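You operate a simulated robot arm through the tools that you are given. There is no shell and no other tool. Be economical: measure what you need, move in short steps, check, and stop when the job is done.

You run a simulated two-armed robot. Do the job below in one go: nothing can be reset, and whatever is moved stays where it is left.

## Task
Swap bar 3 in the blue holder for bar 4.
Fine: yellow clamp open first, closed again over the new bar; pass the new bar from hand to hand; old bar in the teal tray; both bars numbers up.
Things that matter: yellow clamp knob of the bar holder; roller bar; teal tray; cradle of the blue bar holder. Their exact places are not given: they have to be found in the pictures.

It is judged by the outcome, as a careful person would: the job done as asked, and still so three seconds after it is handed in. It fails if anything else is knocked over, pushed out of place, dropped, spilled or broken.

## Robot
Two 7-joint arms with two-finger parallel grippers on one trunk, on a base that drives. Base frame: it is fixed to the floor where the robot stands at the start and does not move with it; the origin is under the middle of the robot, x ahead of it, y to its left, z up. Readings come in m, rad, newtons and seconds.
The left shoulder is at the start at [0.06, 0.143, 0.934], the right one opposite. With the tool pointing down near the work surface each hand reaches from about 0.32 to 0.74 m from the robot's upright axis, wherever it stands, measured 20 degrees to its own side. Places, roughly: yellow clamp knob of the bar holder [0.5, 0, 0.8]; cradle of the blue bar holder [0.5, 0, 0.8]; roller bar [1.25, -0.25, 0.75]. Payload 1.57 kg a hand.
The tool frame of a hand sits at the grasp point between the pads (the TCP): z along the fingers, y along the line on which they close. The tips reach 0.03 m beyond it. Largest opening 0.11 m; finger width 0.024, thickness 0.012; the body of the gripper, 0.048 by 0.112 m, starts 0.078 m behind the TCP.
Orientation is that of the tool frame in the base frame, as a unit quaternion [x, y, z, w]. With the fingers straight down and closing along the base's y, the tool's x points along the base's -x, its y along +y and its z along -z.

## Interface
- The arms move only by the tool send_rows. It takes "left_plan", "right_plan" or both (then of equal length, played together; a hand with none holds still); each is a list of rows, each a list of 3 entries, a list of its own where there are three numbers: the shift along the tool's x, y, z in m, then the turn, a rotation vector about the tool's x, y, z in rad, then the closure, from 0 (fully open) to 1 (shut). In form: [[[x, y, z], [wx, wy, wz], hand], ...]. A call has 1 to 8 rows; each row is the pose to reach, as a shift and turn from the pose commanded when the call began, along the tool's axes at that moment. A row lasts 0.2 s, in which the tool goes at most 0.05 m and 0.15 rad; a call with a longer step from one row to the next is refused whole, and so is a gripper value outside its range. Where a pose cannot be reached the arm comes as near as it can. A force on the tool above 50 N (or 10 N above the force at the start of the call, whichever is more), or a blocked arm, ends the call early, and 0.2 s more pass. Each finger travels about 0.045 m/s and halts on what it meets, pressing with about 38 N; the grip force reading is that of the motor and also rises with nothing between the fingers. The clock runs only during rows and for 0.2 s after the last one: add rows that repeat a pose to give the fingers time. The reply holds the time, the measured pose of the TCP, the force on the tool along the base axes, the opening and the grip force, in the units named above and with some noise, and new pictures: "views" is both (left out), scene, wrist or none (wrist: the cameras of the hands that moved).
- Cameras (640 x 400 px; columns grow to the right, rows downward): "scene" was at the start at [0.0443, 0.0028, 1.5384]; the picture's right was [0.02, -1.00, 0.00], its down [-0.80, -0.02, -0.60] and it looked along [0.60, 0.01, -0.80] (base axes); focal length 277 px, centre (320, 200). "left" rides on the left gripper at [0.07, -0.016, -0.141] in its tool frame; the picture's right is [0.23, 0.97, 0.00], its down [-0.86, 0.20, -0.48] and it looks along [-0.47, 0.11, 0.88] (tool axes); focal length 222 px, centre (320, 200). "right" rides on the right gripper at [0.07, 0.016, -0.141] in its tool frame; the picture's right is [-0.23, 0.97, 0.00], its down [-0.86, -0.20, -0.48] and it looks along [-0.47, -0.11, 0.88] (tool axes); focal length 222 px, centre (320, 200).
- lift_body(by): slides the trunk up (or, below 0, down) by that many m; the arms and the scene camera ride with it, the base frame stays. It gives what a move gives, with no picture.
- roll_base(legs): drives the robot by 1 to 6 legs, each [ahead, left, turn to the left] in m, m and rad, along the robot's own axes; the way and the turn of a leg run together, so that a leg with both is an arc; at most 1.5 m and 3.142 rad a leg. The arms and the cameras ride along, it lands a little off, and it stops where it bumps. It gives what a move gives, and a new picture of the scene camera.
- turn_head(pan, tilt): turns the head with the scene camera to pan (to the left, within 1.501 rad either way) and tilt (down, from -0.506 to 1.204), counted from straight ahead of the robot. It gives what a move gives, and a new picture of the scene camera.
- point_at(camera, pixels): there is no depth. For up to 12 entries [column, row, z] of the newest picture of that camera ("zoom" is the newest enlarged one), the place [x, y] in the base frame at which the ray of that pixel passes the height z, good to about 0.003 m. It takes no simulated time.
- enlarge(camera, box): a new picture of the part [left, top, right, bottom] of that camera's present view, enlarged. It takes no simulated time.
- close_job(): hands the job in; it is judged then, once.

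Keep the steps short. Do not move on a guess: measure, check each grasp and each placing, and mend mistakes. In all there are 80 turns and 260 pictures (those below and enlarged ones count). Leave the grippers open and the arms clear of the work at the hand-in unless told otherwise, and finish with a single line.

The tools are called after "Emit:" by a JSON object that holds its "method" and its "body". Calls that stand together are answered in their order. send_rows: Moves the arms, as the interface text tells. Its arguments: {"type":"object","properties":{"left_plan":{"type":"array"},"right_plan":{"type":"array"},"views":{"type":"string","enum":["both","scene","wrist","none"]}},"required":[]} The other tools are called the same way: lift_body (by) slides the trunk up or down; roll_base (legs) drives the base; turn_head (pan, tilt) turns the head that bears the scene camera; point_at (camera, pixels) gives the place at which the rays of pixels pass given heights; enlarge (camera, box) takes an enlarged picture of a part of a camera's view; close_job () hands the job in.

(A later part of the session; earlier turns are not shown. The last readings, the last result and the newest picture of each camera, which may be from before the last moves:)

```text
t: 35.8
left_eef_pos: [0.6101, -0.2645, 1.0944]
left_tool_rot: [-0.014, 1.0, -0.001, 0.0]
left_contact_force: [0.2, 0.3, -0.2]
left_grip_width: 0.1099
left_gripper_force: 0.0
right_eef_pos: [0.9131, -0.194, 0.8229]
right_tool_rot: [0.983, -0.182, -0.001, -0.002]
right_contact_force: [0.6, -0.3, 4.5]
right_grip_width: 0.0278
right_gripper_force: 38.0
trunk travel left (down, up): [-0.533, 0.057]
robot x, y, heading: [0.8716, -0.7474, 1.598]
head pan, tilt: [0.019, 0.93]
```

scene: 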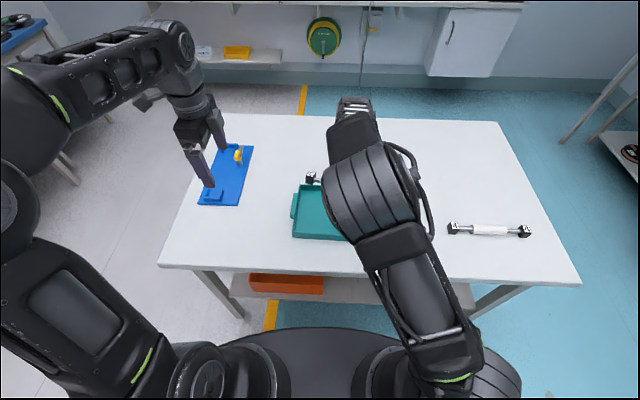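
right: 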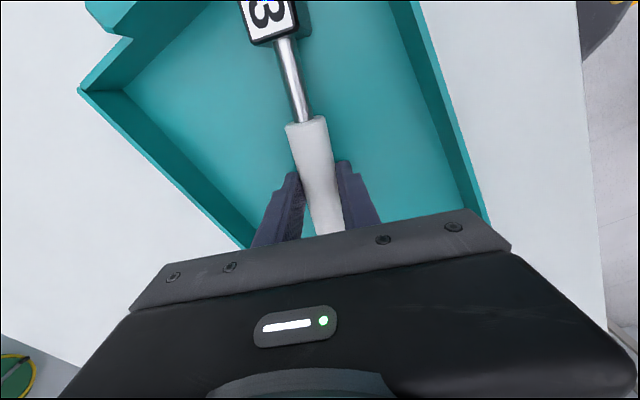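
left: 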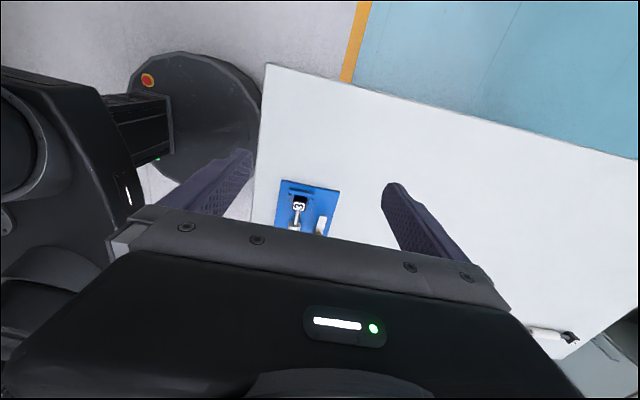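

The force turned from −2.8 to +4.5 N, so the bar has just touched the tray floor. I'll open and rise.

Emit:
{"method": "send_rows", "body": {"right_plan": [[[0, 0, 0], [0, 0, 0], 0.8], [[0, 0, 0], [0, 0, 0], 0.6], [[0, 0, 0], [0, 0, 0], 0.5], [[0, 0, -0.04], [0, 0, 0], 0.5], [[0, 0, -0.085], [0, 0, 0], 0.5], [[0.02, 0, -0.13], [0, 0, 0], 0.4], [[0.05, 0, -0.17], [0, 0, 0], 0.4]], "views": "both"}}

Emit:
{"method": "enlarge", "body": {"camera": "right", "box": [120, 0, 480, 240]}}

```text
t: 37.4
left_eef_pos: [0.6105, -0.2653, 1.0961]
left_tool_rot: [-0.015, 1.0, 0.0, 0.0]
left_contact_force: [-0.1, 1.0, 0.1]
left_grip_width: 0.11
left_gripper_force: 0.1
right_eef_pos: [0.9566, -0.2167, 0.9921]
right_tool_rot: [0.983, -0.182, 0.0, -0.001]
right_contact_force: [0.1, -0.8, 0.0]
right_grip_width: 0.0661
right_gripper_force: 0.1
trunk travel left (down, up): [-0.533, 0.057]
robot x, y, heading: [0.8762, -0.7438, 1.601]
head pan, tilt: [0.019, 0.93]
```

scene: 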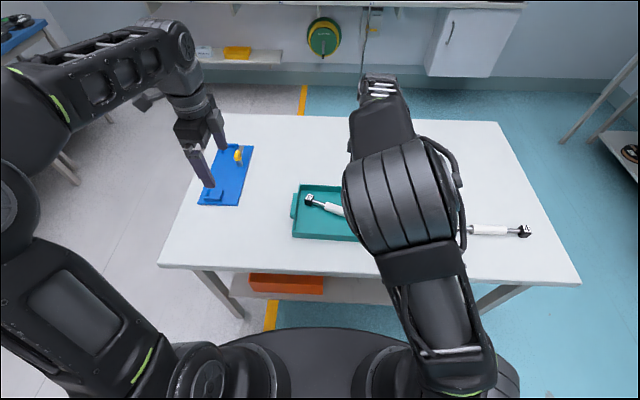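
right: 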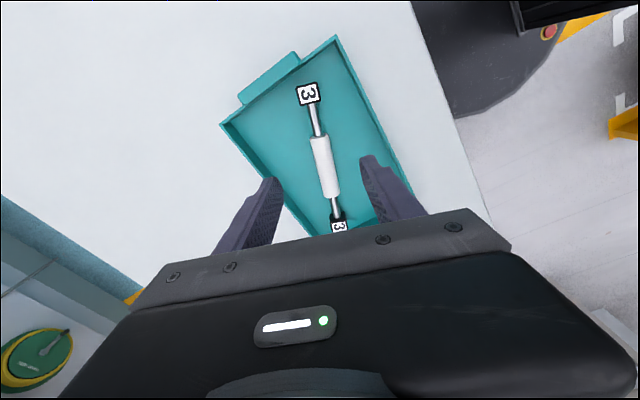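

```text
1.67 times, centred on (300, 120) of right
```

zoom: 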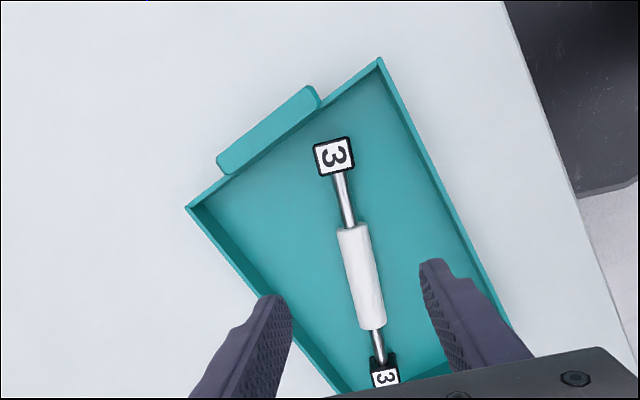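

Bar 3 lies in the tray, numbers up, clear of the walls. Next is bar 4: I'll drive 0.3 m to the right so it is in easy reach of the right hand.

Emit:
{"method": "roll_base", "body": {"legs": [[0, -0.3, 0], [0, 0, -0.03]]}}

Emit:
{"method": "send_rows", "body": {"right_plan": [[[0, 0, -0.02], [0, 0, -0.13], 0], [[0, 0, -0.04], [0, 0, -0.26], 0], [[0, 0, -0.06], [0, 0, -0.386], 0]], "views": "both"}}

```text
t: 39.8
left_eef_pos: [0.9236, -0.2476, 1.094]
left_tool_rot: [0.0, 1.0, 0.0, 0.0]
left_contact_force: [0.3, -0.3, 0.5]
left_grip_width: 0.11
left_gripper_force: 0.0
right_eef_pos: [1.2721, -0.2082, 0.9936]
right_tool_rot: [0.98, -0.197, 0.0, -0.001]
right_contact_force: [0.4, 0.3, 0.0]
right_grip_width: 0.0663
right_gripper_force: 0.1
trunk travel left (down, up): [-0.533, 0.057]
robot x, y, heading: [1.1708, -0.7397, 1.564]
head pan, tilt: [0.019, 0.93]
```

scene: 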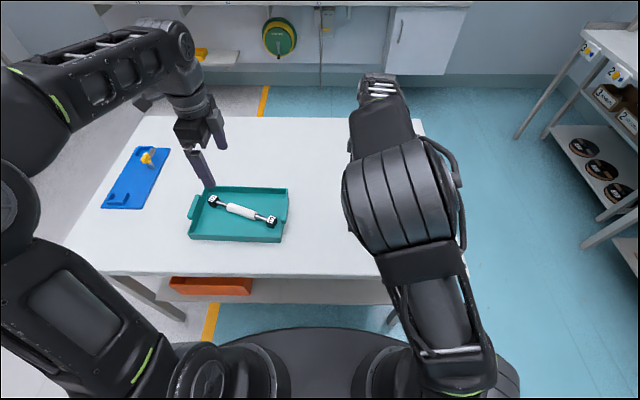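

```text
t: 40.6
left_eef_pos: [0.9235, -0.2491, 1.0944]
left_tool_rot: [0.001, 1.0, 0.0, 0.0]
left_contact_force: [0.4, 0.4, -0.5]
left_grip_width: 0.11
left_gripper_force: 0.1
right_eef_pos: [1.2724, -0.2083, 1.0538]
right_tool_rot: [1.0, -0.005, 0.0, -0.002]
right_contact_force: [0.4, -0.5, -0.8]
right_grip_width: 0.1102
right_gripper_force: 0.1
trunk travel left (down, up): [-0.533, 0.057]
robot x, y, heading: [1.1737, -0.7401, 1.568]
head pan, tilt: [0.019, 0.93]
```

scene: 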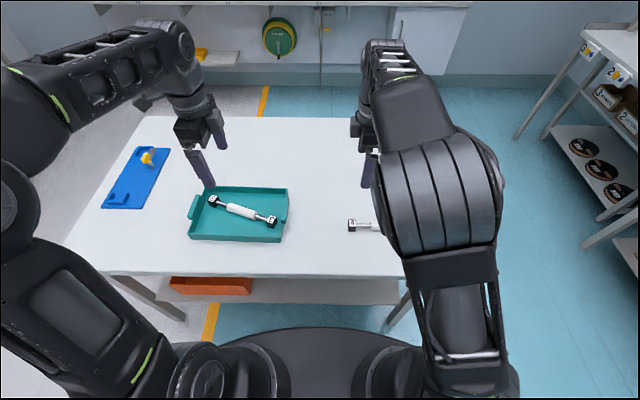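
right: 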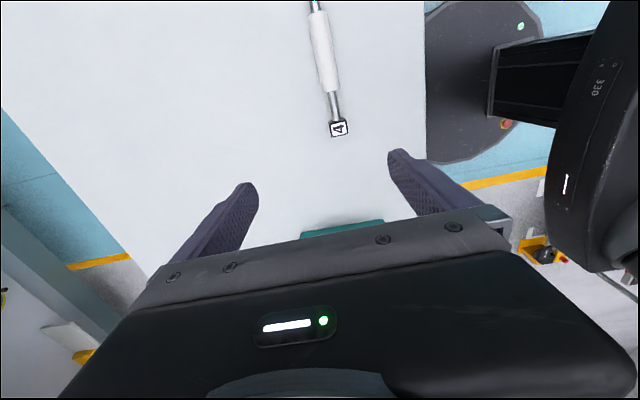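

I'll measure bar 4 from the wrist camera.

Emit:
{"method": "point_at", "body": {"camera": "right", "pixels": [[339, 128, 0.8], [328, 91, 0.795], [319, 14, 0.795], [335, 112, 0.795], [324, 50, 0.795]]}}

Emit:
{"method": "enlarge", "body": {"camera": "right", "box": [240, 0, 432, 150]}}

```text
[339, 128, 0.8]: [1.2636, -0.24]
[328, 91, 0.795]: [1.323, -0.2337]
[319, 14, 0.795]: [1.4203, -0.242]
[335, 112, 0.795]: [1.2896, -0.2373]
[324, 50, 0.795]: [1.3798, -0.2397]
```

```text
2.67 times, centred on (336, 75) of right
```

zoom: 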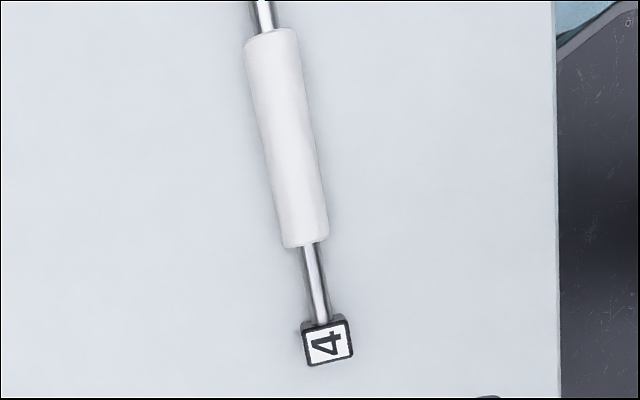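

Bar 4's roller spans x 1.323–1.42 at y ≈ −0.239. For the hand-over I want the right hand on the right part of the roller, leaning outward 0.4 rad so the left hand has room. I'll go above it (z 0.90) with that lean.

Emit:
{"method": "send_rows", "body": {"right_plan": [[[0.04, 0.01, 0.02], [0, -0.1, 0], 0.1], [[0.08, 0.02, 0.05], [0, -0.2, 0], 0.3], [[0.11, 0.0293, 0.08], [0, -0.3, 0], 0.4], [[0.137, 0.0293, 0.12], [0, -0.4, -0.015], 0.4], [[0.137, 0.0293, 0.154], [0, -0.4, -0.015], 0.4], [[0.137, 0.0293, 0.154], [0, -0.4, -0.015], 0.4]], "views": "both"}}

Emit:
{"method": "enlarge", "body": {"camera": "scene", "box": [330, 170, 458, 250]}}

```text
refused: row 2 steps farther than a row can; nothing moved
```

```text
5.00 times, centred on (394, 210) of scene
```

zoom: 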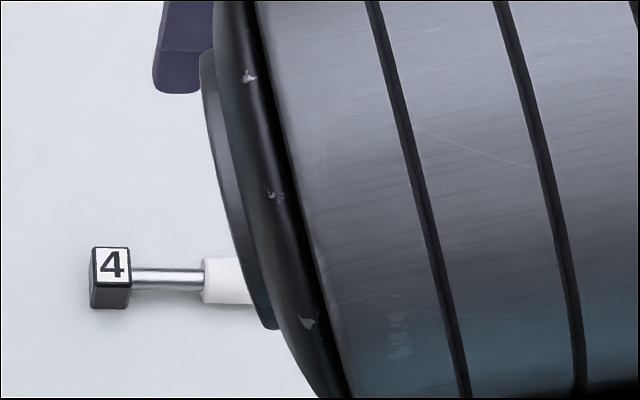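

A row step was too long, so nothing moved. I'll send the same move again with shorter rows.

Emit:
{"method": "send_rows", "body": {"right_plan": [[[0.03, 0.007, 0.015], [0, -0.1, 0], 0.1], [[0.06, 0.014, 0.035], [0, -0.2, 0], 0.3], [[0.09, 0.021, 0.06], [0, -0.3, 0], 0.4], [[0.115, 0.0293, 0.09], [0, -0.4, -0.015], 0.4], [[0.137, 0.0293, 0.12], [0, -0.4, -0.015], 0.4], [[0.137, 0.0293, 0.154], [0, -0.4, -0.015], 0.4], [[0.137, 0.0293, 0.154], [0, -0.4, -0.015], 0.4]], "views": "both"}}

```text
t: 42.2
left_eef_pos: [0.9236, -0.2485, 1.0939]
left_tool_rot: [0.0, 1.0, 0.001, 0.0]
left_contact_force: [0.3, 0.3, 0.4]
left_grip_width: 0.1102
left_gripper_force: 0.1
right_eef_pos: [1.3781, -0.2677, 0.9217]
right_tool_rot: [0.98, 0.002, -0.198, -0.004]
right_contact_force: [-0.1, -0.3, 0.3]
right_grip_width: 0.0661
right_gripper_force: 0.0
right hand out of reach, approached as far as the arm can: row 4, 5, 6, 7
trunk travel left (down, up): [-0.533, 0.057]
robot x, y, heading: [1.1713, -0.7385, 1.566]
head pan, tilt: [0.019, 0.93]
```

scene: 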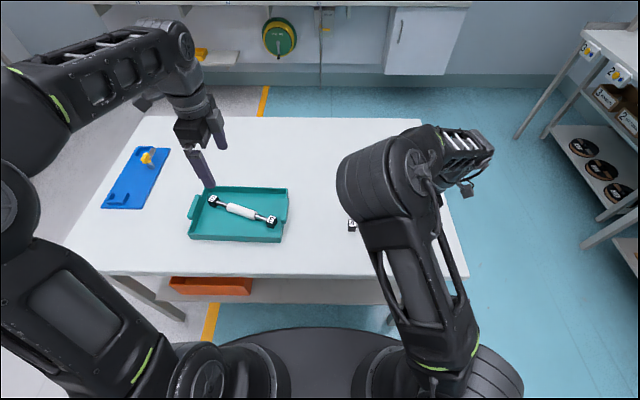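
right: 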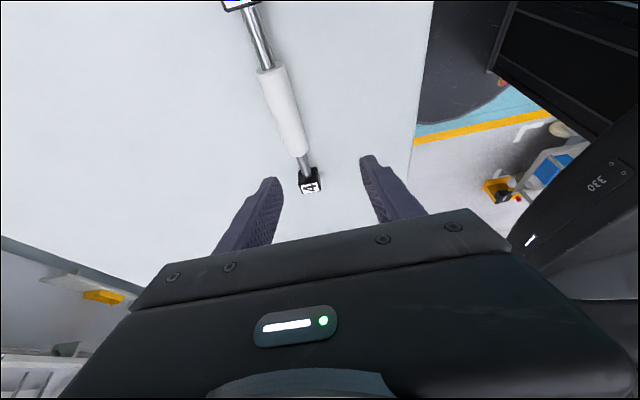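

The outward lean is out of reach this far to the right. I'll rise a bit and drive 0.25 m more to the right, so the bar lies in front of the robot's centre, where the lean is natural.

Emit:
{"method": "send_rows", "body": {"right_plan": [[[0, 0, -0.03], [0, 0, 0], 0.4], [[0, 0, -0.06], [0, 0, 0], 0.4]], "views": "none"}}

Emit:
{"method": "roll_base", "body": {"legs": [[0, -0.25, 0]]}}

```text
t: 42.8
left_eef_pos: [0.9246, -0.2486, 1.0951]
left_tool_rot: [0.0, 1.0, -0.001, 0.0]
left_contact_force: [-0.1, -0.8, 0.1]
left_grip_width: 0.1101
left_gripper_force: 0.1
right_eef_pos: [1.399, -0.2662, 0.9762]
right_tool_rot: [0.98, 0.002, -0.199, -0.003]
right_contact_force: [-1.0, -0.1, 0.4]
right_grip_width: 0.0661
right_gripper_force: 0.2
trunk travel left (down, up): [-0.533, 0.057]
robot x, y, heading: [1.1722, -0.7373, 1.564]
head pan, tilt: [0.019, 0.93]
```

```text
t: 44.6
left_eef_pos: [1.1703, -0.2494, 1.095]
left_tool_rot: [-0.002, 1.0, 0.0, -0.001]
left_contact_force: [0.1, 0.5, -0.4]
left_grip_width: 0.11
left_gripper_force: 0.1
right_eef_pos: [1.6474, -0.2657, 0.9763]
right_tool_rot: [0.98, 0.004, -0.2, -0.002]
right_contact_force: [1.1, -0.1, -0.5]
right_grip_width: 0.0661
right_gripper_force: 0.0
trunk travel left (down, up): [-0.533, 0.057]
robot x, y, heading: [1.4208, -0.7378, 1.571]
head pan, tilt: [0.019, 0.93]
```

scene: 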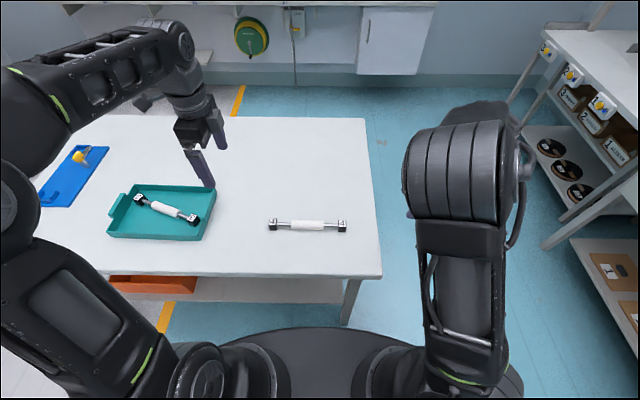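

Bar 4 is in plain view now at about (307,225). I'll measure it again.

Emit:
{"method": "enlarge", "body": {"camera": "scene", "box": [260, 200, 356, 250]}}

Emit:
{"method": "point_at", "body": {"camera": "scene", "pixels": [[273, 223, 0.805], [342, 223, 0.805], [290, 225, 0.797], [325, 225, 0.797], [307.5, 225, 0.797]]}}

```text
6.67 times, centred on (308, 225) of scene
```

zoom: 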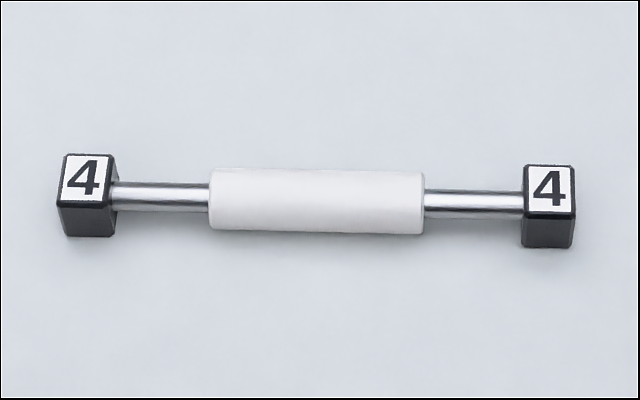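

```text
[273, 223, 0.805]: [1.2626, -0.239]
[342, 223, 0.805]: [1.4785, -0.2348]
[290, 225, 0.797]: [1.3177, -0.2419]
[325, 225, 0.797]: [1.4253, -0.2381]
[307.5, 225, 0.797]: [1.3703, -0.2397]
```

Bar centre is (1.370, −0.2395), roller 1.318–1.425, axis along x. I'll move the leaning right hand above the right part of the roller, TCP to (1.408, −0.2395, 0.90).

Emit:
{"method": "send_rows", "body": {"right_plan": [[[-0.0317, -0.0047, 0.0272], [0, 0, 0], 0.4], [[-0.0635, -0.0093, 0.0544], [0, 0, 0], 0.4], [[-0.0952, -0.014, 0.0817], [0, 0, 0], 0.4], [[-0.1269, -0.0187, 0.1089], [0, 0, 0], 0.4], [[-0.1587, -0.0233, 0.1361], [0, 0, 0], 0.4], [[-0.1904, -0.028, 0.1633], [0, 0, 0.005], 0.4], [[-0.1904, -0.028, 0.1633], [0, 0, 0.005], 0.4]], "views": "both"}}

Emit:
{"method": "enlarge", "body": {"camera": "scene", "box": [250, 130, 410, 250]}}

```text
t: 46.2
left_eef_pos: [1.1704, -0.2485, 1.0949]
left_tool_rot: [-0.001, 1.0, 0.0, -0.001]
left_contact_force: [0.1, -0.4, -0.6]
left_grip_width: 0.1099
left_gripper_force: 0.0
right_eef_pos: [1.4064, -0.2386, 0.9032]
right_tool_rot: [0.98, 0.002, -0.198, -0.003]
right_contact_force: [-0.8, -0.7, 0.4]
right_grip_width: 0.066
right_gripper_force: 0.1
trunk travel left (down, up): [-0.533, 0.057]
robot x, y, heading: [1.4226, -0.7364, 1.57]
head pan, tilt: [0.019, 0.93]
```

scene: 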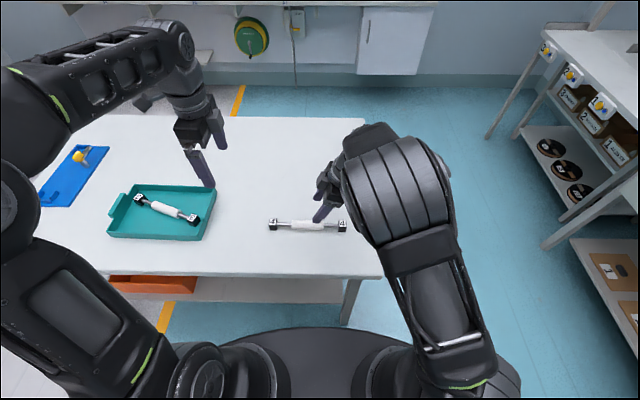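
right: 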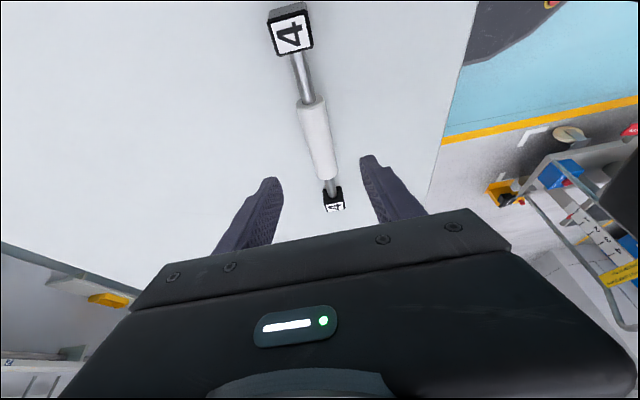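

```text
3.33 times, centred on (330, 190) of scene
```

zoom: 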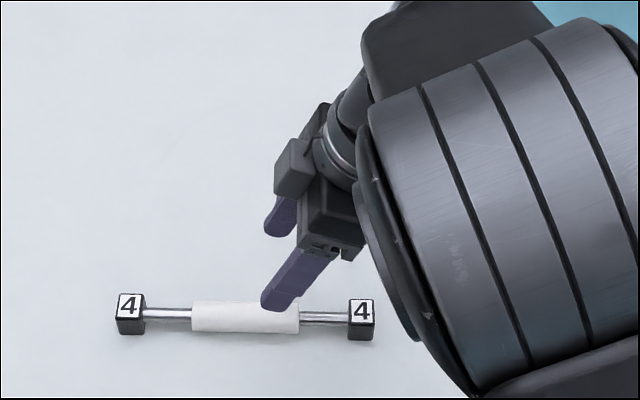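

Reached, with the roller between the fingers. I'll lower straight down to z ≈ 0.818 and close.

Emit:
{"method": "send_rows", "body": {"right_plan": [[[0.0127, 0.0005, 0.0295], [0, 0, 0], 0.4], [[0.0245, 0.0005, 0.058], [0, 0, 0], 0.4], [[0.0331, 0.0005, 0.0783], [0, 0, 0], 0.4], [[0.0331, 0.0005, 0.0783], [0, 0, 0], 0.5], [[0.0331, 0.0005, 0.0783], [0, 0, 0], 0.7], [[0.0331, 0.0005, 0.0783], [0, 0, 0], 0.9], [[0.0331, 0.0005, 0.0783], [0, 0, 0], 1], [[0.0331, 0.0005, 0.0783], [0, 0, 0], 1]], "views": "both"}}

Emit:
{"method": "enlarge", "body": {"camera": "scene", "box": [250, 130, 410, 250]}}

```text
t: 48.0
left_eef_pos: [1.1694, -0.2485, 1.0949]
left_tool_rot: [-0.002, 1.0, 0.0, 0.0]
left_contact_force: [-0.3, 0.1, -1.2]
left_grip_width: 0.11
left_gripper_force: 0.1
right_eef_pos: [1.4081, -0.2381, 0.8172]
right_tool_rot: [0.98, 0.003, -0.198, -0.002]
right_contact_force: [-1.5, 1.1, -0.5]
right_grip_width: 0.0274
right_gripper_force: 34.7
trunk travel left (down, up): [-0.533, 0.057]
robot x, y, heading: [1.4205, -0.7346, 1.579]
head pan, tilt: [0.019, 0.93]
```

scene: 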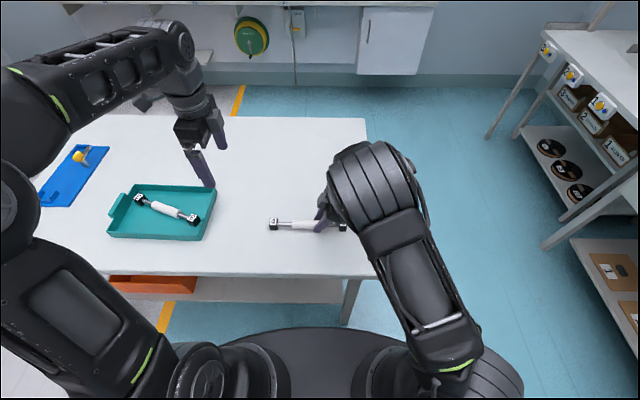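
right: 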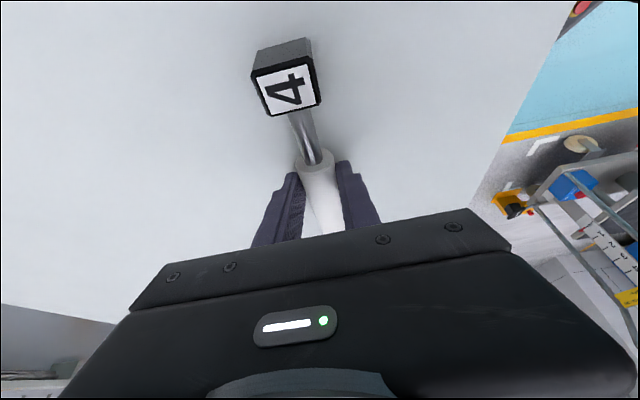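

```text
3.33 times, centred on (330, 190) of scene
```

zoom: 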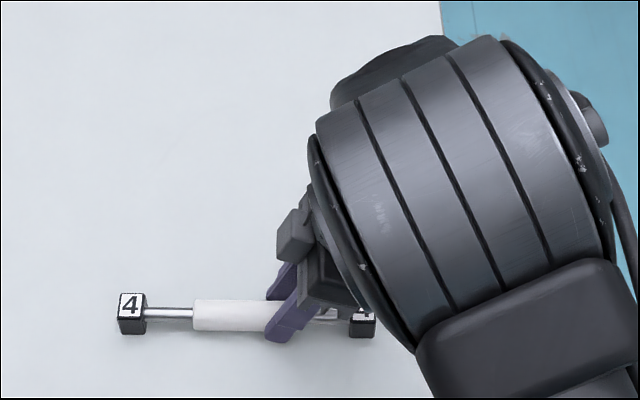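

Gripped at 0.0274 m. I'll lift straight up about 0.16 m.

Emit:
{"method": "send_rows", "body": {"right_plan": [[[-0.0039, 0, -0.0092], [0, 0, 0], 1], [[-0.0117, 0, -0.0276], [0, 0, 0], 1], [[-0.0233, 0, -0.0553], [0, 0, 0], 1], [[-0.0389, 0, -0.0921], [0, 0, 0], 1], [[-0.0506, 0, -0.1197], [0, 0, 0], 1], [[-0.0622, 0, -0.1474], [0, 0, 0], 1], [[-0.0622, 0, -0.1474], [0, 0, 0], 1]], "views": "both"}}

Emit:
{"method": "enlarge", "body": {"camera": "scene", "box": [230, 120, 390, 240]}}

```text
t: 49.6
left_eef_pos: [1.1702, -0.2497, 1.0942]
left_tool_rot: [-0.002, 1.0, 0.0, -0.001]
left_contact_force: [-0.4, -0.5, 0.2]
left_grip_width: 0.1099
left_gripper_force: 0.1
right_eef_pos: [1.4073, -0.2392, 0.9762]
right_tool_rot: [0.98, 0.002, -0.198, -0.001]
right_contact_force: [1.2, 0.0, -2.7]
right_grip_width: 0.0271
right_gripper_force: 37.1
trunk travel left (down, up): [-0.533, 0.057]
robot x, y, heading: [1.4206, -0.7396, 1.575]
head pan, tilt: [0.019, 0.93]
```

scene: 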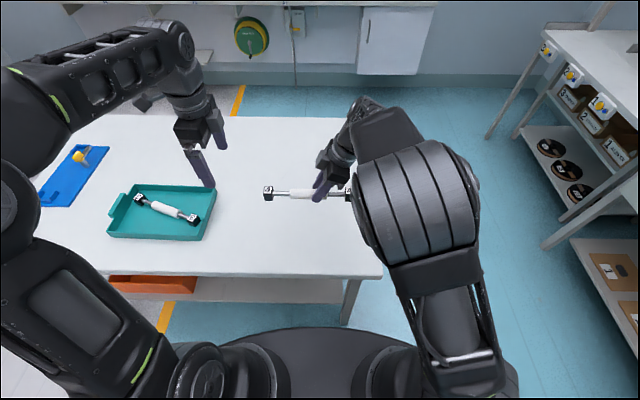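
right: 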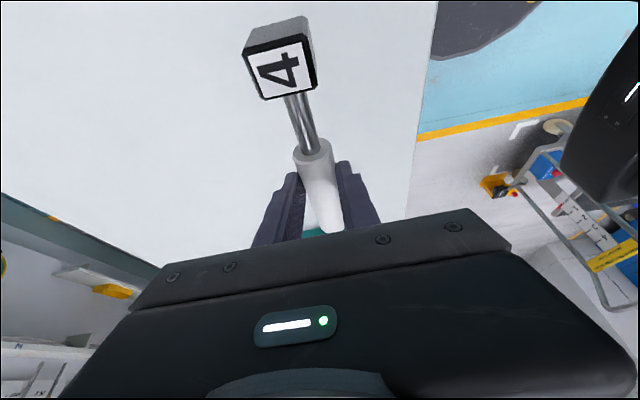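

```text
3.33 times, centred on (310, 180) of scene
```

zoom: 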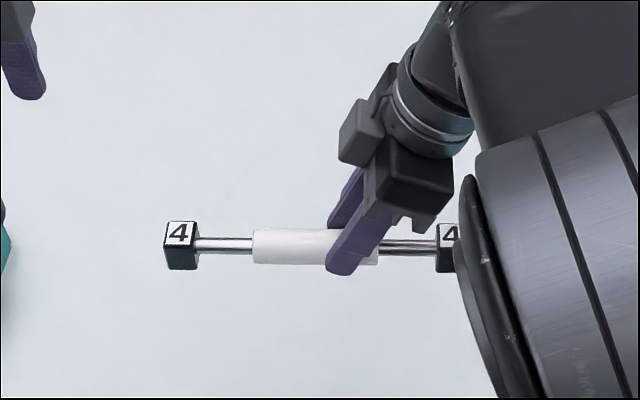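

Held (−2.7 N). I'll check whether the bar is level: point rays of both labels at several heights.

Emit:
{"method": "point_at", "body": {"camera": "scene", "pixels": [[268, 190.0, 0.95], [268, 190.0, 0.96], [268, 190.0, 0.97], [268, 190.0, 0.98], [348.8, 190.5, 0.96], [348.8, 190.5, 0.97], [348.8, 190.5, 0.98]]}}

Emit:
{"method": "enlarge", "body": {"camera": "scene", "box": [256, 170, 364, 215]}}

Emit:
{"method": "point_at", "body": {"camera": "right", "pixels": [[279, 71, 0.96], [279, 71, 0.97], [279, 71, 0.98], [279, 71, 0.99]]}}

```text
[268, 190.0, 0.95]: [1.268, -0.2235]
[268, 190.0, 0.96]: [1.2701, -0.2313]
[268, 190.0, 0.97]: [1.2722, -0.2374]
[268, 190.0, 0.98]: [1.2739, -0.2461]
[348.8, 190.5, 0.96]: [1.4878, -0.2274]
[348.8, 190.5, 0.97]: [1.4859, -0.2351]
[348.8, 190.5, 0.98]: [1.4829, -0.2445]
```

```text
5.93 times, centred on (310, 192) of scene
```

zoom: 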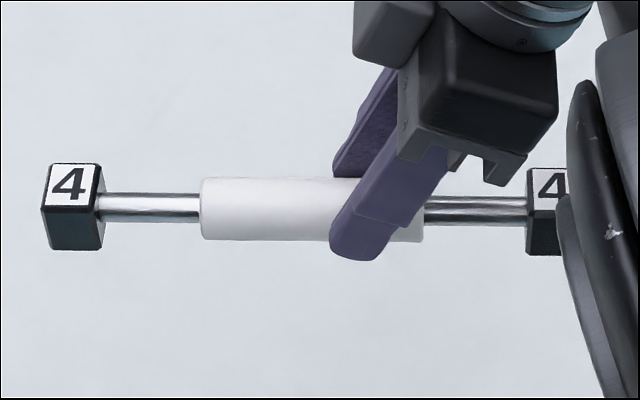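

```text
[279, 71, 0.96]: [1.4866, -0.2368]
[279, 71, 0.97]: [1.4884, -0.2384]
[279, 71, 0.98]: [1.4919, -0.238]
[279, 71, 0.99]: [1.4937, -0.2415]
```

The bar is level within about 1°, centre x ≈ 1.3785, axis z ≈ 0.957. The right hand holds it about 0.028 right of centre. I'll bring the left hand over the roller's left part at x ≈ 1.3525, still high at z 1.09.

Emit:
{"method": "send_rows", "body": {"left_plan": [[[-0.037, 0.002, 0], [0, 0, 0], 0], [[-0.074, 0.004, 0], [0, 0, 0], 0.2], [[-0.11, 0.006, 0], [0, 0, 0], 0.3], [[-0.147, 0.008, 0], [0, 0, 0], 0.3], [[-0.182, 0.0105, 0], [0, 0, 0], 0.3], [[-0.182, 0.0105, 0], [0, 0, 0], 0.3]], "views": "both"}}

Emit:
{"method": "enlarge", "body": {"camera": "scene", "box": [210, 90, 402, 220]}}

```text
t: 51.0
left_eef_pos: [1.3509, -0.2384, 1.0968]
left_tool_rot: [-0.003, 1.0, 0.0, 0.0]
left_contact_force: [0.2, 0.3, 0.5]
left_grip_width: 0.0771
left_gripper_force: 0.0
right_eef_pos: [1.4071, -0.2389, 0.9768]
right_tool_rot: [0.98, 0.003, -0.199, -0.001]
right_contact_force: [0.1, 0.2, -2.5]
right_grip_width: 0.0279
right_gripper_force: 38.2
trunk travel left (down, up): [-0.533, 0.057]
robot x, y, heading: [1.4201, -0.7372, 1.576]
head pan, tilt: [0.019, 0.93]
```

scene: 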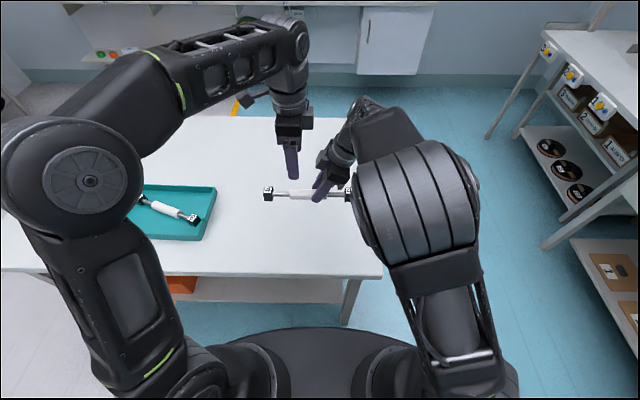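
left: 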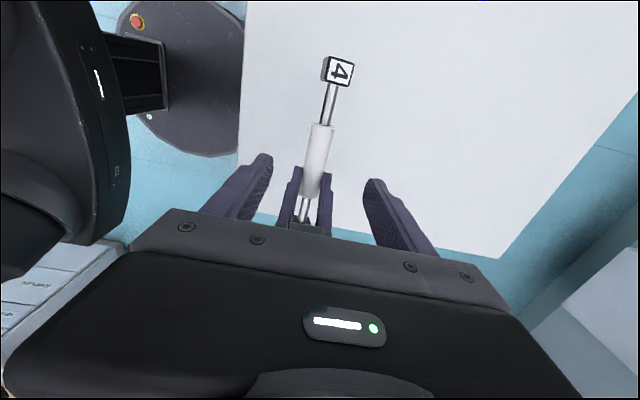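

```text
3.08 times, centred on (306, 155) of scene
```

zoom: 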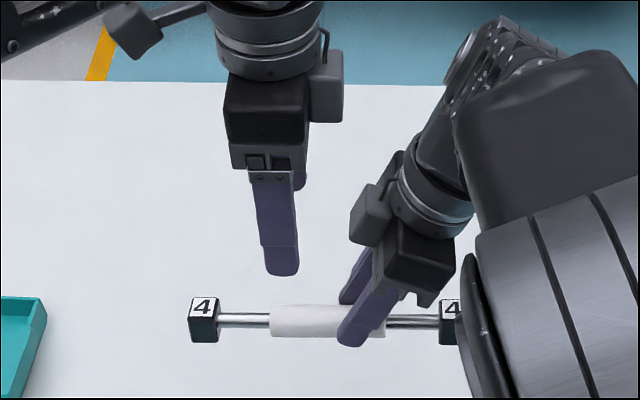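

Both hands have a small box on the inner side of the wrist, so the straight-down gap would be slim. I'll lean the left hand outward 0.25 rad too. First I'll check the roller's y in the left camera.

Emit:
{"method": "point_at", "body": {"camera": "left", "pixels": [[318, 150, 0.957], [320, 126, 0.957], [338, 71, 0.972], [315, 185, 0.957]]}}

Emit:
{"method": "send_rows", "body": {"left_plan": [[[0.002, 0, 0], [0, -0.1, 0], 0.3], [[0.004, 0, 0], [0, -0.2, 0], 0.3], [[0.0054, 0, 0], [0, -0.25, 0], 0.3], [[0.0054, 0, 0.03], [0, -0.25, 0], 0.3], [[0.0054, 0, 0.06], [0, -0.25, 0], 0.3], [[0.0054, 0, 0.06], [0, -0.25, 0], 0.3]], "views": "both"}}

Emit:
{"method": "enlarge", "body": {"camera": "scene", "box": [226, 100, 386, 215]}}

```text
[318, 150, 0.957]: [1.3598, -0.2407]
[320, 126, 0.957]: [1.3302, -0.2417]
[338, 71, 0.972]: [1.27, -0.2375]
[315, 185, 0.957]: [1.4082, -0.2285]
```

```text
t: 52.4
left_eef_pos: [1.3483, -0.2375, 1.0352]
left_tool_rot: [-0.002, 0.992, 0.0, 0.124]
left_contact_force: [0.2, -0.2, 0.2]
left_grip_width: 0.0771
left_gripper_force: 0.1
right_eef_pos: [1.4069, -0.2385, 0.9755]
right_tool_rot: [0.98, 0.002, -0.199, -0.002]
right_contact_force: [0.0, -0.3, -1.5]
right_grip_width: 0.0276
right_gripper_force: 38.1
trunk travel left (down, up): [-0.533, 0.057]
robot x, y, heading: [1.4193, -0.7378, 1.573]
head pan, tilt: [0.019, 0.93]
```

scene: 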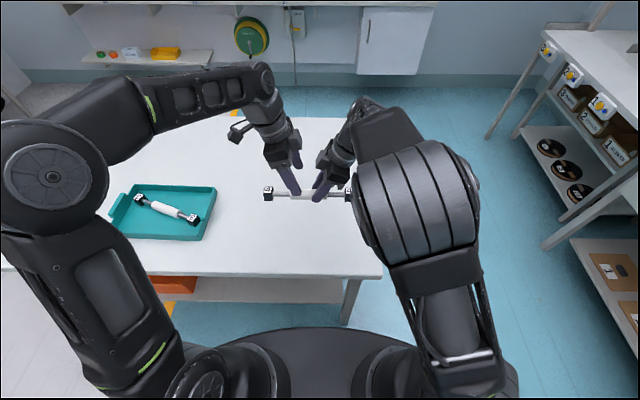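
left: 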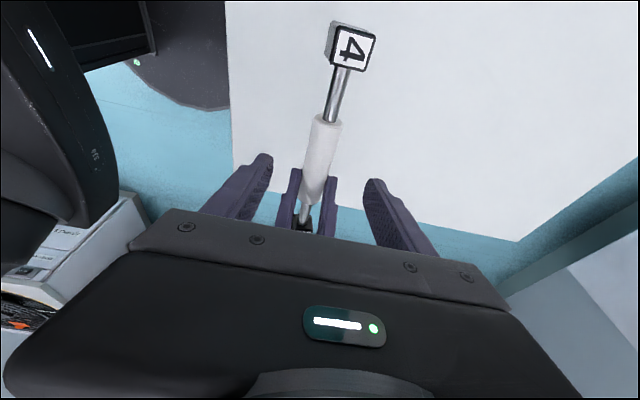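

```text
3.48 times, centred on (306, 158) of scene
```

zoom: 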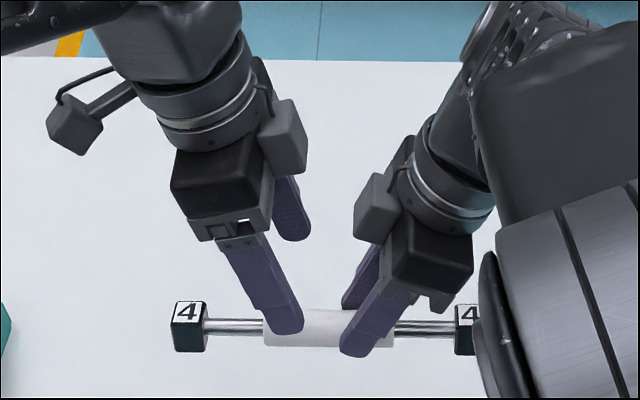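

The lean gives good room. I'll lower the left hand straight to z ≈ 0.9745 around the roller, without closing yet.

Emit:
{"method": "send_rows", "body": {"left_plan": [[[0.006, -0.001, 0.019], [0, 0, 0], 0.3], [[0.012, -0.002, 0.039], [0, 0, 0], 0.3], [[0.0179, -0.002, 0.0581], [0, 0, 0], 0.3], [[0.0179, -0.002, 0.0581], [0, 0, 0], 0.3]], "views": "both"}}

Emit:
{"method": "enlarge", "body": {"camera": "scene", "box": [226, 110, 386, 215]}}

```text
t: 53.4
left_eef_pos: [1.3454, -0.24, 0.975]
left_tool_rot: [-0.003, 0.992, 0.0, 0.125]
left_contact_force: [-0.4, 0.5, 0.5]
left_grip_width: 0.0771
left_gripper_force: 0.0
right_eef_pos: [1.4075, -0.2378, 0.9765]
right_tool_rot: [0.98, 0.002, -0.2, -0.001]
right_contact_force: [0.4, 0.5, -2.3]
right_grip_width: 0.0278
right_gripper_force: 37.4
trunk travel left (down, up): [-0.533, 0.057]
robot x, y, heading: [1.4218, -0.7384, 1.569]
head pan, tilt: [0.019, 0.93]
```

scene: 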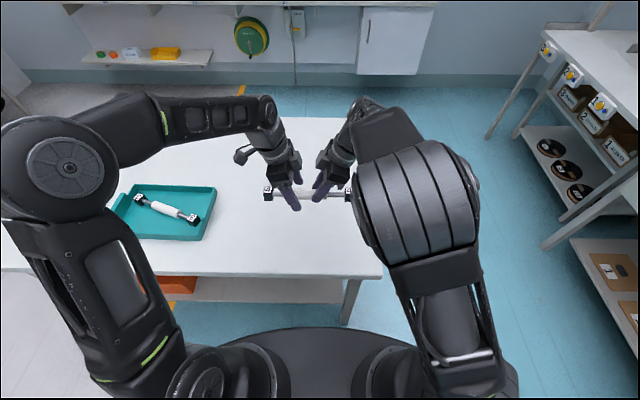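
left: 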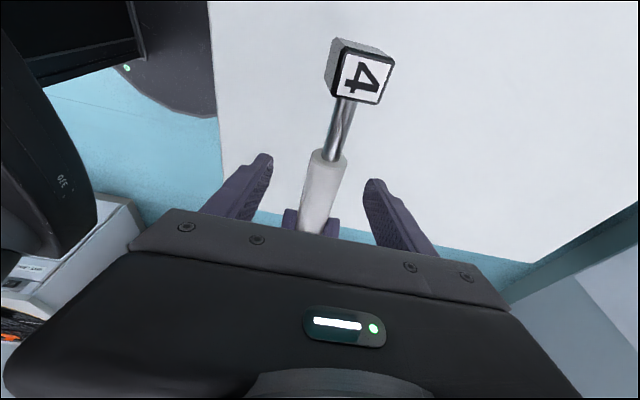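

```text
3.81 times, centred on (306, 162) of scene
```

zoom: 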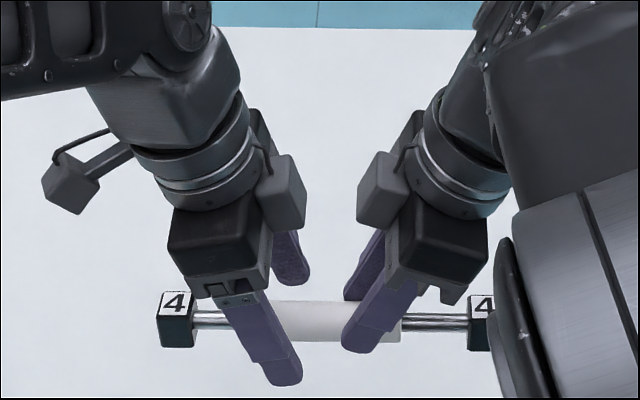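

The roller lies between the left fingers with no contact. I'll close the left hand slowly while the right holds.

Emit:
{"method": "send_rows", "body": {"left_plan": [[[0, 0, 0], [0, 0, 0], 0.5], [[0, 0, 0], [0, 0, 0], 0.6], [[0, 0, 0], [0, 0, 0], 0.7], [[0, 0, 0], [0, 0, 0], 0.8], [[0, 0, 0], [0, 0, 0], 1], [[0, 0, 0], [0, 0, 0], 1]], "views": "wrist"}}

```text
t: 54.8
left_eef_pos: [1.3438, -0.24, 0.9745]
left_tool_rot: [-0.003, 0.992, 0.001, 0.124]
left_contact_force: [-0.6, 14.3, -1.7]
left_grip_width: 0.0279
left_gripper_force: 35.9
right_eef_pos: [1.4072, -0.2385, 0.9759]
right_tool_rot: [0.98, 0.002, -0.199, -0.001]
right_contact_force: [-0.1, -15.5, 2.0]
right_grip_width: 0.0277
right_gripper_force: 38.1
trunk travel left (down, up): [-0.533, 0.057]
robot x, y, heading: [1.4202, -0.7353, 1.573]
head pan, tilt: [0.019, 0.93]
```

left: 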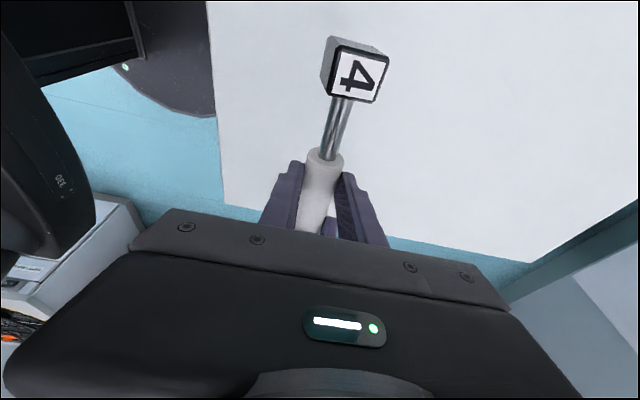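

Both hands hold the roller. A 14 N sideways pull shows a couple of mm of misfit, so I'll relieve it with the left hand by +2 mm in y, then open the right and draw it back along its fingers.

Emit:
{"method": "send_rows", "body": {"left_plan": [[[0, 0.001, 0], [0, 0, 0], 1], [[0, 0.002, 0], [0, 0, 0], 1], [[0, 0.002, 0], [0, 0, 0], 1], [[0, 0.002, 0], [0, 0, 0], 1]], "right_plan": [[[0, 0, 0], [0, 0, 0], 1], [[0, 0, 0], [0, 0, 0], 1], [[0, 0, 0], [0, 0, 0], 0.73], [[0, 0, 0], [0, 0, 0], 0.6]], "views": "wrist"}}

Emit:
{"method": "enlarge", "body": {"camera": "scene", "box": [226, 110, 386, 215]}}

```text
t: 55.8
left_eef_pos: [1.3446, -0.2389, 0.9739]
left_tool_rot: [-0.001, 0.992, -0.002, 0.124]
left_contact_force: [-0.3, -0.6, 0.3]
left_grip_width: 0.028
left_gripper_force: 38.0
right_eef_pos: [1.4085, -0.2381, 0.975]
right_tool_rot: [0.98, 0.0, -0.199, -0.003]
right_contact_force: [-0.4, 0.0, -0.1]
right_grip_width: 0.044
right_gripper_force: 0.0
trunk travel left (down, up): [-0.533, 0.057]
robot x, y, heading: [1.4197, -0.7356, 1.571]
head pan, tilt: [0.019, 0.93]
```

right: 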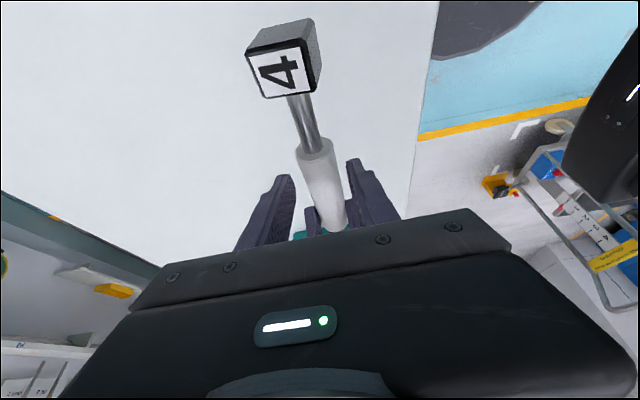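
left: 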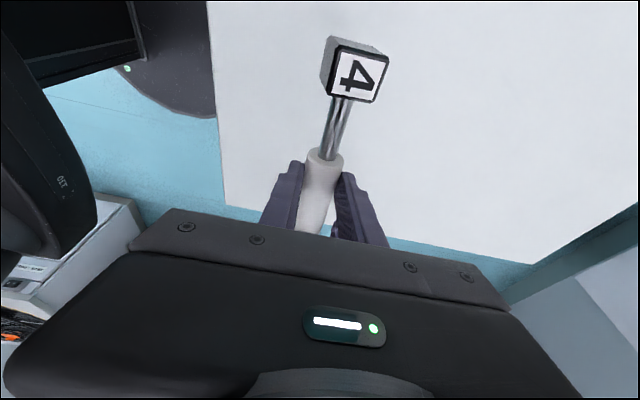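

```text
3.81 times, centred on (306, 162) of scene
```

zoom: 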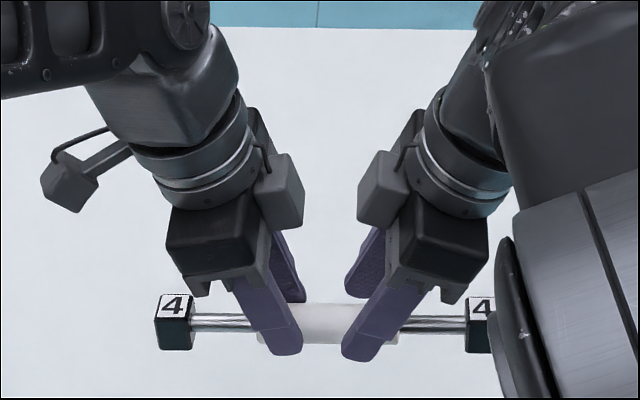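

The left hand holds the bar and the right is free of it. I'll open the right a bit more and draw it back along its fingers, clear of the right end block.

Emit:
{"method": "send_rows", "body": {"right_plan": [[[0, 0, 0], [0, 0, 0], 0.4], [[0, 0, -0.03], [0, 0, 0], 0.4], [[0, 0, -0.07], [0, 0, 0], 0.4], [[0, 0, -0.11], [0, 0, 0], 0.4], [[0.04, 0, -0.13], [0, 0, 0], 0.2], [[0.08, 0, -0.15], [0, 0.1, 0], 0], [[0.12, 0.03, -0.15], [0, 0.2, 0], 0], [[0.15, 0.06, -0.15], [0, 0.3, 0], 0]], "views": "both"}}

Emit:
{"method": "enlarge", "body": {"camera": "scene", "box": [226, 110, 386, 215]}}

```text
t: 57.6
left_eef_pos: [1.3443, -0.2387, 0.9744]
left_tool_rot: [-0.002, 0.992, 0.0, 0.125]
left_contact_force: [0.0, -0.8, -0.4]
left_grip_width: 0.0278
left_gripper_force: 38.3
right_eef_pos: [1.605, -0.297, 1.0539]
right_tool_rot: [0.999, 0.003, -0.049, -0.003]
right_contact_force: [-0.6, -0.4, 0.1]
right_grip_width: 0.11
right_gripper_force: 0.0
trunk travel left (down, up): [-0.533, 0.057]
robot x, y, heading: [1.4183, -0.7392, 1.574]
head pan, tilt: [0.019, 0.93]
```

scene: 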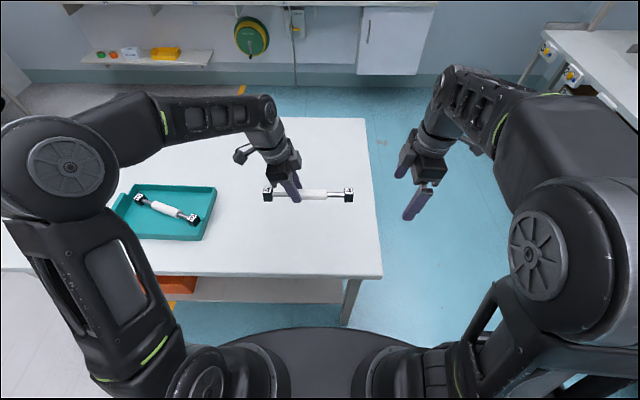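
right: 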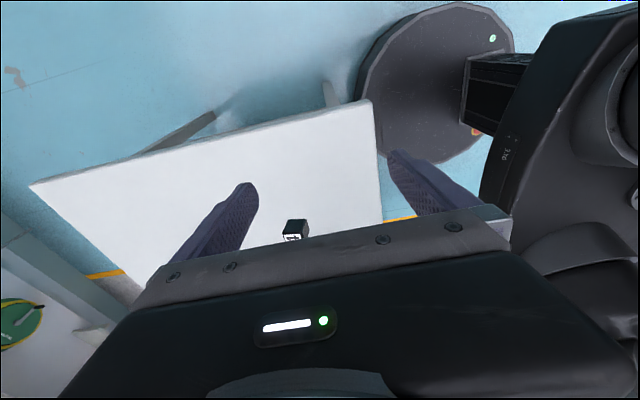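

```text
3.81 times, centred on (306, 162) of scene
```

zoom: 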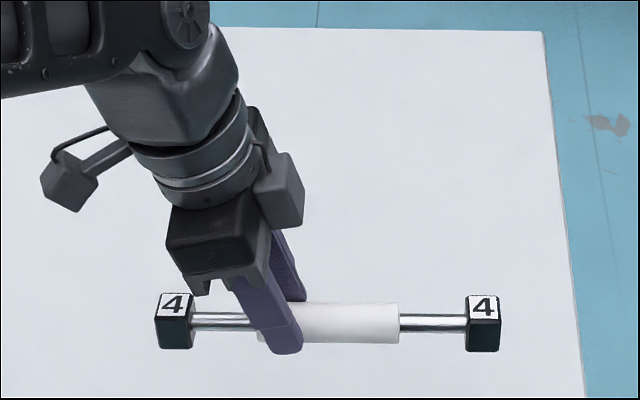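

The left hand alone holds bar 4, level. I'll raise it, then go back the way I came: strafe left, turn right, back along the table, across, and ahead to the holder.

Emit:
{"method": "send_rows", "body": {"left_plan": [[[-0.008, 0, -0.032], [0, 0, 0], 1], [[-0.016, 0, -0.065], [0, 0, 0], 1], [[-0.0247, 0, -0.0969], [0, 0, 0], 1]], "right_plan": [[[0, 0.02, 0], [0, 0.03, 0], 0], [[-0.01, 0.04, 0], [0, 0.07, 0], 0], [[-0.02, 0.06, 0], [0, 0.1, 0], 0]], "views": "none"}}

Emit:
{"method": "roll_base", "body": {"legs": [[0, 0.55, 0], [0, 0, -1.573]]}}

```text
t: 58.4
left_eef_pos: [1.3427, -0.2417, 1.0745]
left_tool_rot: [-0.001, 0.992, 0.001, 0.125]
left_contact_force: [-0.2, 0.0, -2.6]
left_grip_width: 0.0277
left_gripper_force: 38.1
right_eef_pos: [1.5836, -0.3597, 1.0578]
right_tool_rot: [1.0, 0.002, 0.0, -0.002]
right_contact_force: [-0.4, 0.1, 1.3]
right_grip_width: 0.11
right_gripper_force: 0.0
trunk travel left (down, up): [-0.533, 0.057]
robot x, y, heading: [1.4211, -0.7332, 1.573]
head pan, tilt: [0.019, 0.93]
```

```text
t: 65.4
left_eef_pos: [1.371, -0.673, 1.073]
left_tool_rot: [0.709, 0.694, -0.09, 0.087]
left_contact_force: [-0.1, 0.7, -3.7]
left_grip_width: 0.0276
left_gripper_force: 38.2
right_eef_pos: [1.2476, -0.911, 1.0579]
right_tool_rot: [-0.699, 0.715, -0.001, 0.001]
right_contact_force: [0.6, 0.9, -0.1]
right_grip_width: 0.1101
right_gripper_force: 0.1
trunk travel left (down, up): [-0.533, 0.057]
robot x, y, heading: [0.8743, -0.7361, -0.021]
head pan, tilt: [0.019, 0.93]
```

scene: 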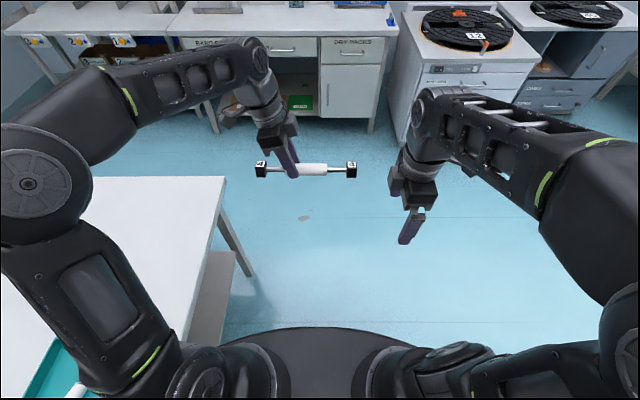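

All is well and the bar is still held (−3.7 N). I'll straighten the heading, back up along the table, and slide left to the front.

Emit:
{"method": "roll_base", "body": {"legs": [[0, 0, 0.021], [-1.07, 0, 0], [0, 0.736, 0]]}}

```text
t: 74.8
left_eef_pos: [0.2874, 0.0612, 1.0739]
left_tool_rot: [0.695, 0.709, -0.087, 0.088]
left_contact_force: [0.4, -0.1, -3.6]
left_grip_width: 0.0276
left_gripper_force: 37.8
right_eef_pos: [0.172, -0.181, 1.0575]
right_tool_rot: [0.713, -0.701, 0.001, -0.001]
right_contact_force: [-1.1, 0.1, 0.2]
right_grip_width: 0.1099
right_gripper_force: 0.0
trunk travel left (down, up): [-0.533, 0.057]
robot x, y, heading: [-0.2079, -0.0284, 0.013]
head pan, tilt: [0.019, 0.93]
```

scene: 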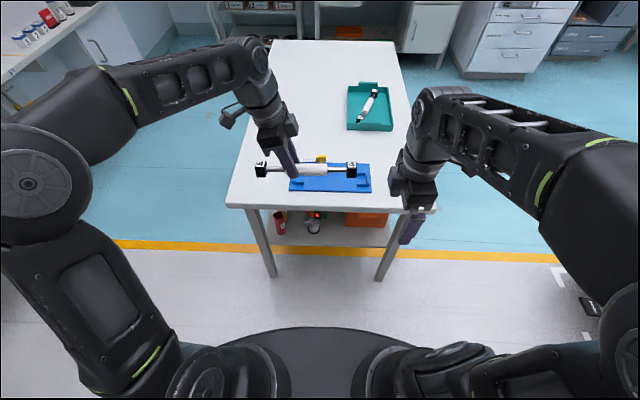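

I'll drive ahead to the starting spot and straighten.

Emit:
{"method": "roll_base", "body": {"legs": [[0, 0.028, -0.013], [0.2, 0, 0]]}}

Emit:
{"method": "enlarge", "body": {"camera": "scene", "box": [230, 150, 400, 260]}}

```text
t: 76.8
left_eef_pos: [0.4892, 0.0829, 1.0736]
left_tool_rot: [0.7, 0.704, -0.089, 0.088]
left_contact_force: [0.8, 1.1, -3.8]
left_grip_width: 0.0276
left_gripper_force: 37.8
right_eef_pos: [0.3713, -0.1577, 1.0572]
right_tool_rot: [0.709, -0.705, 0.001, -0.001]
right_contact_force: [0.7, 0.4, -0.8]
right_grip_width: 0.1099
right_gripper_force: 0.0
trunk travel left (down, up): [-0.533, 0.057]
robot x, y, heading: [-0.0077, 0.0049, 0.005]
head pan, tilt: [0.019, 0.93]
```

scene: 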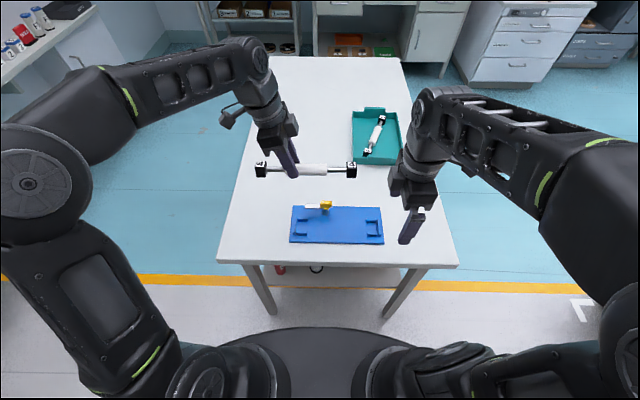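

```text
3.64 times, centred on (315, 205) of scene
```

zoom: 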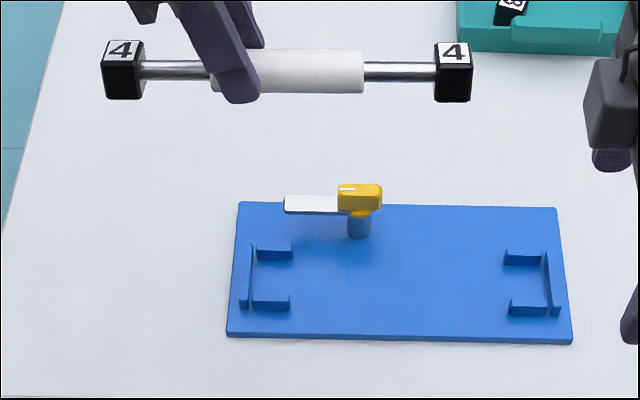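

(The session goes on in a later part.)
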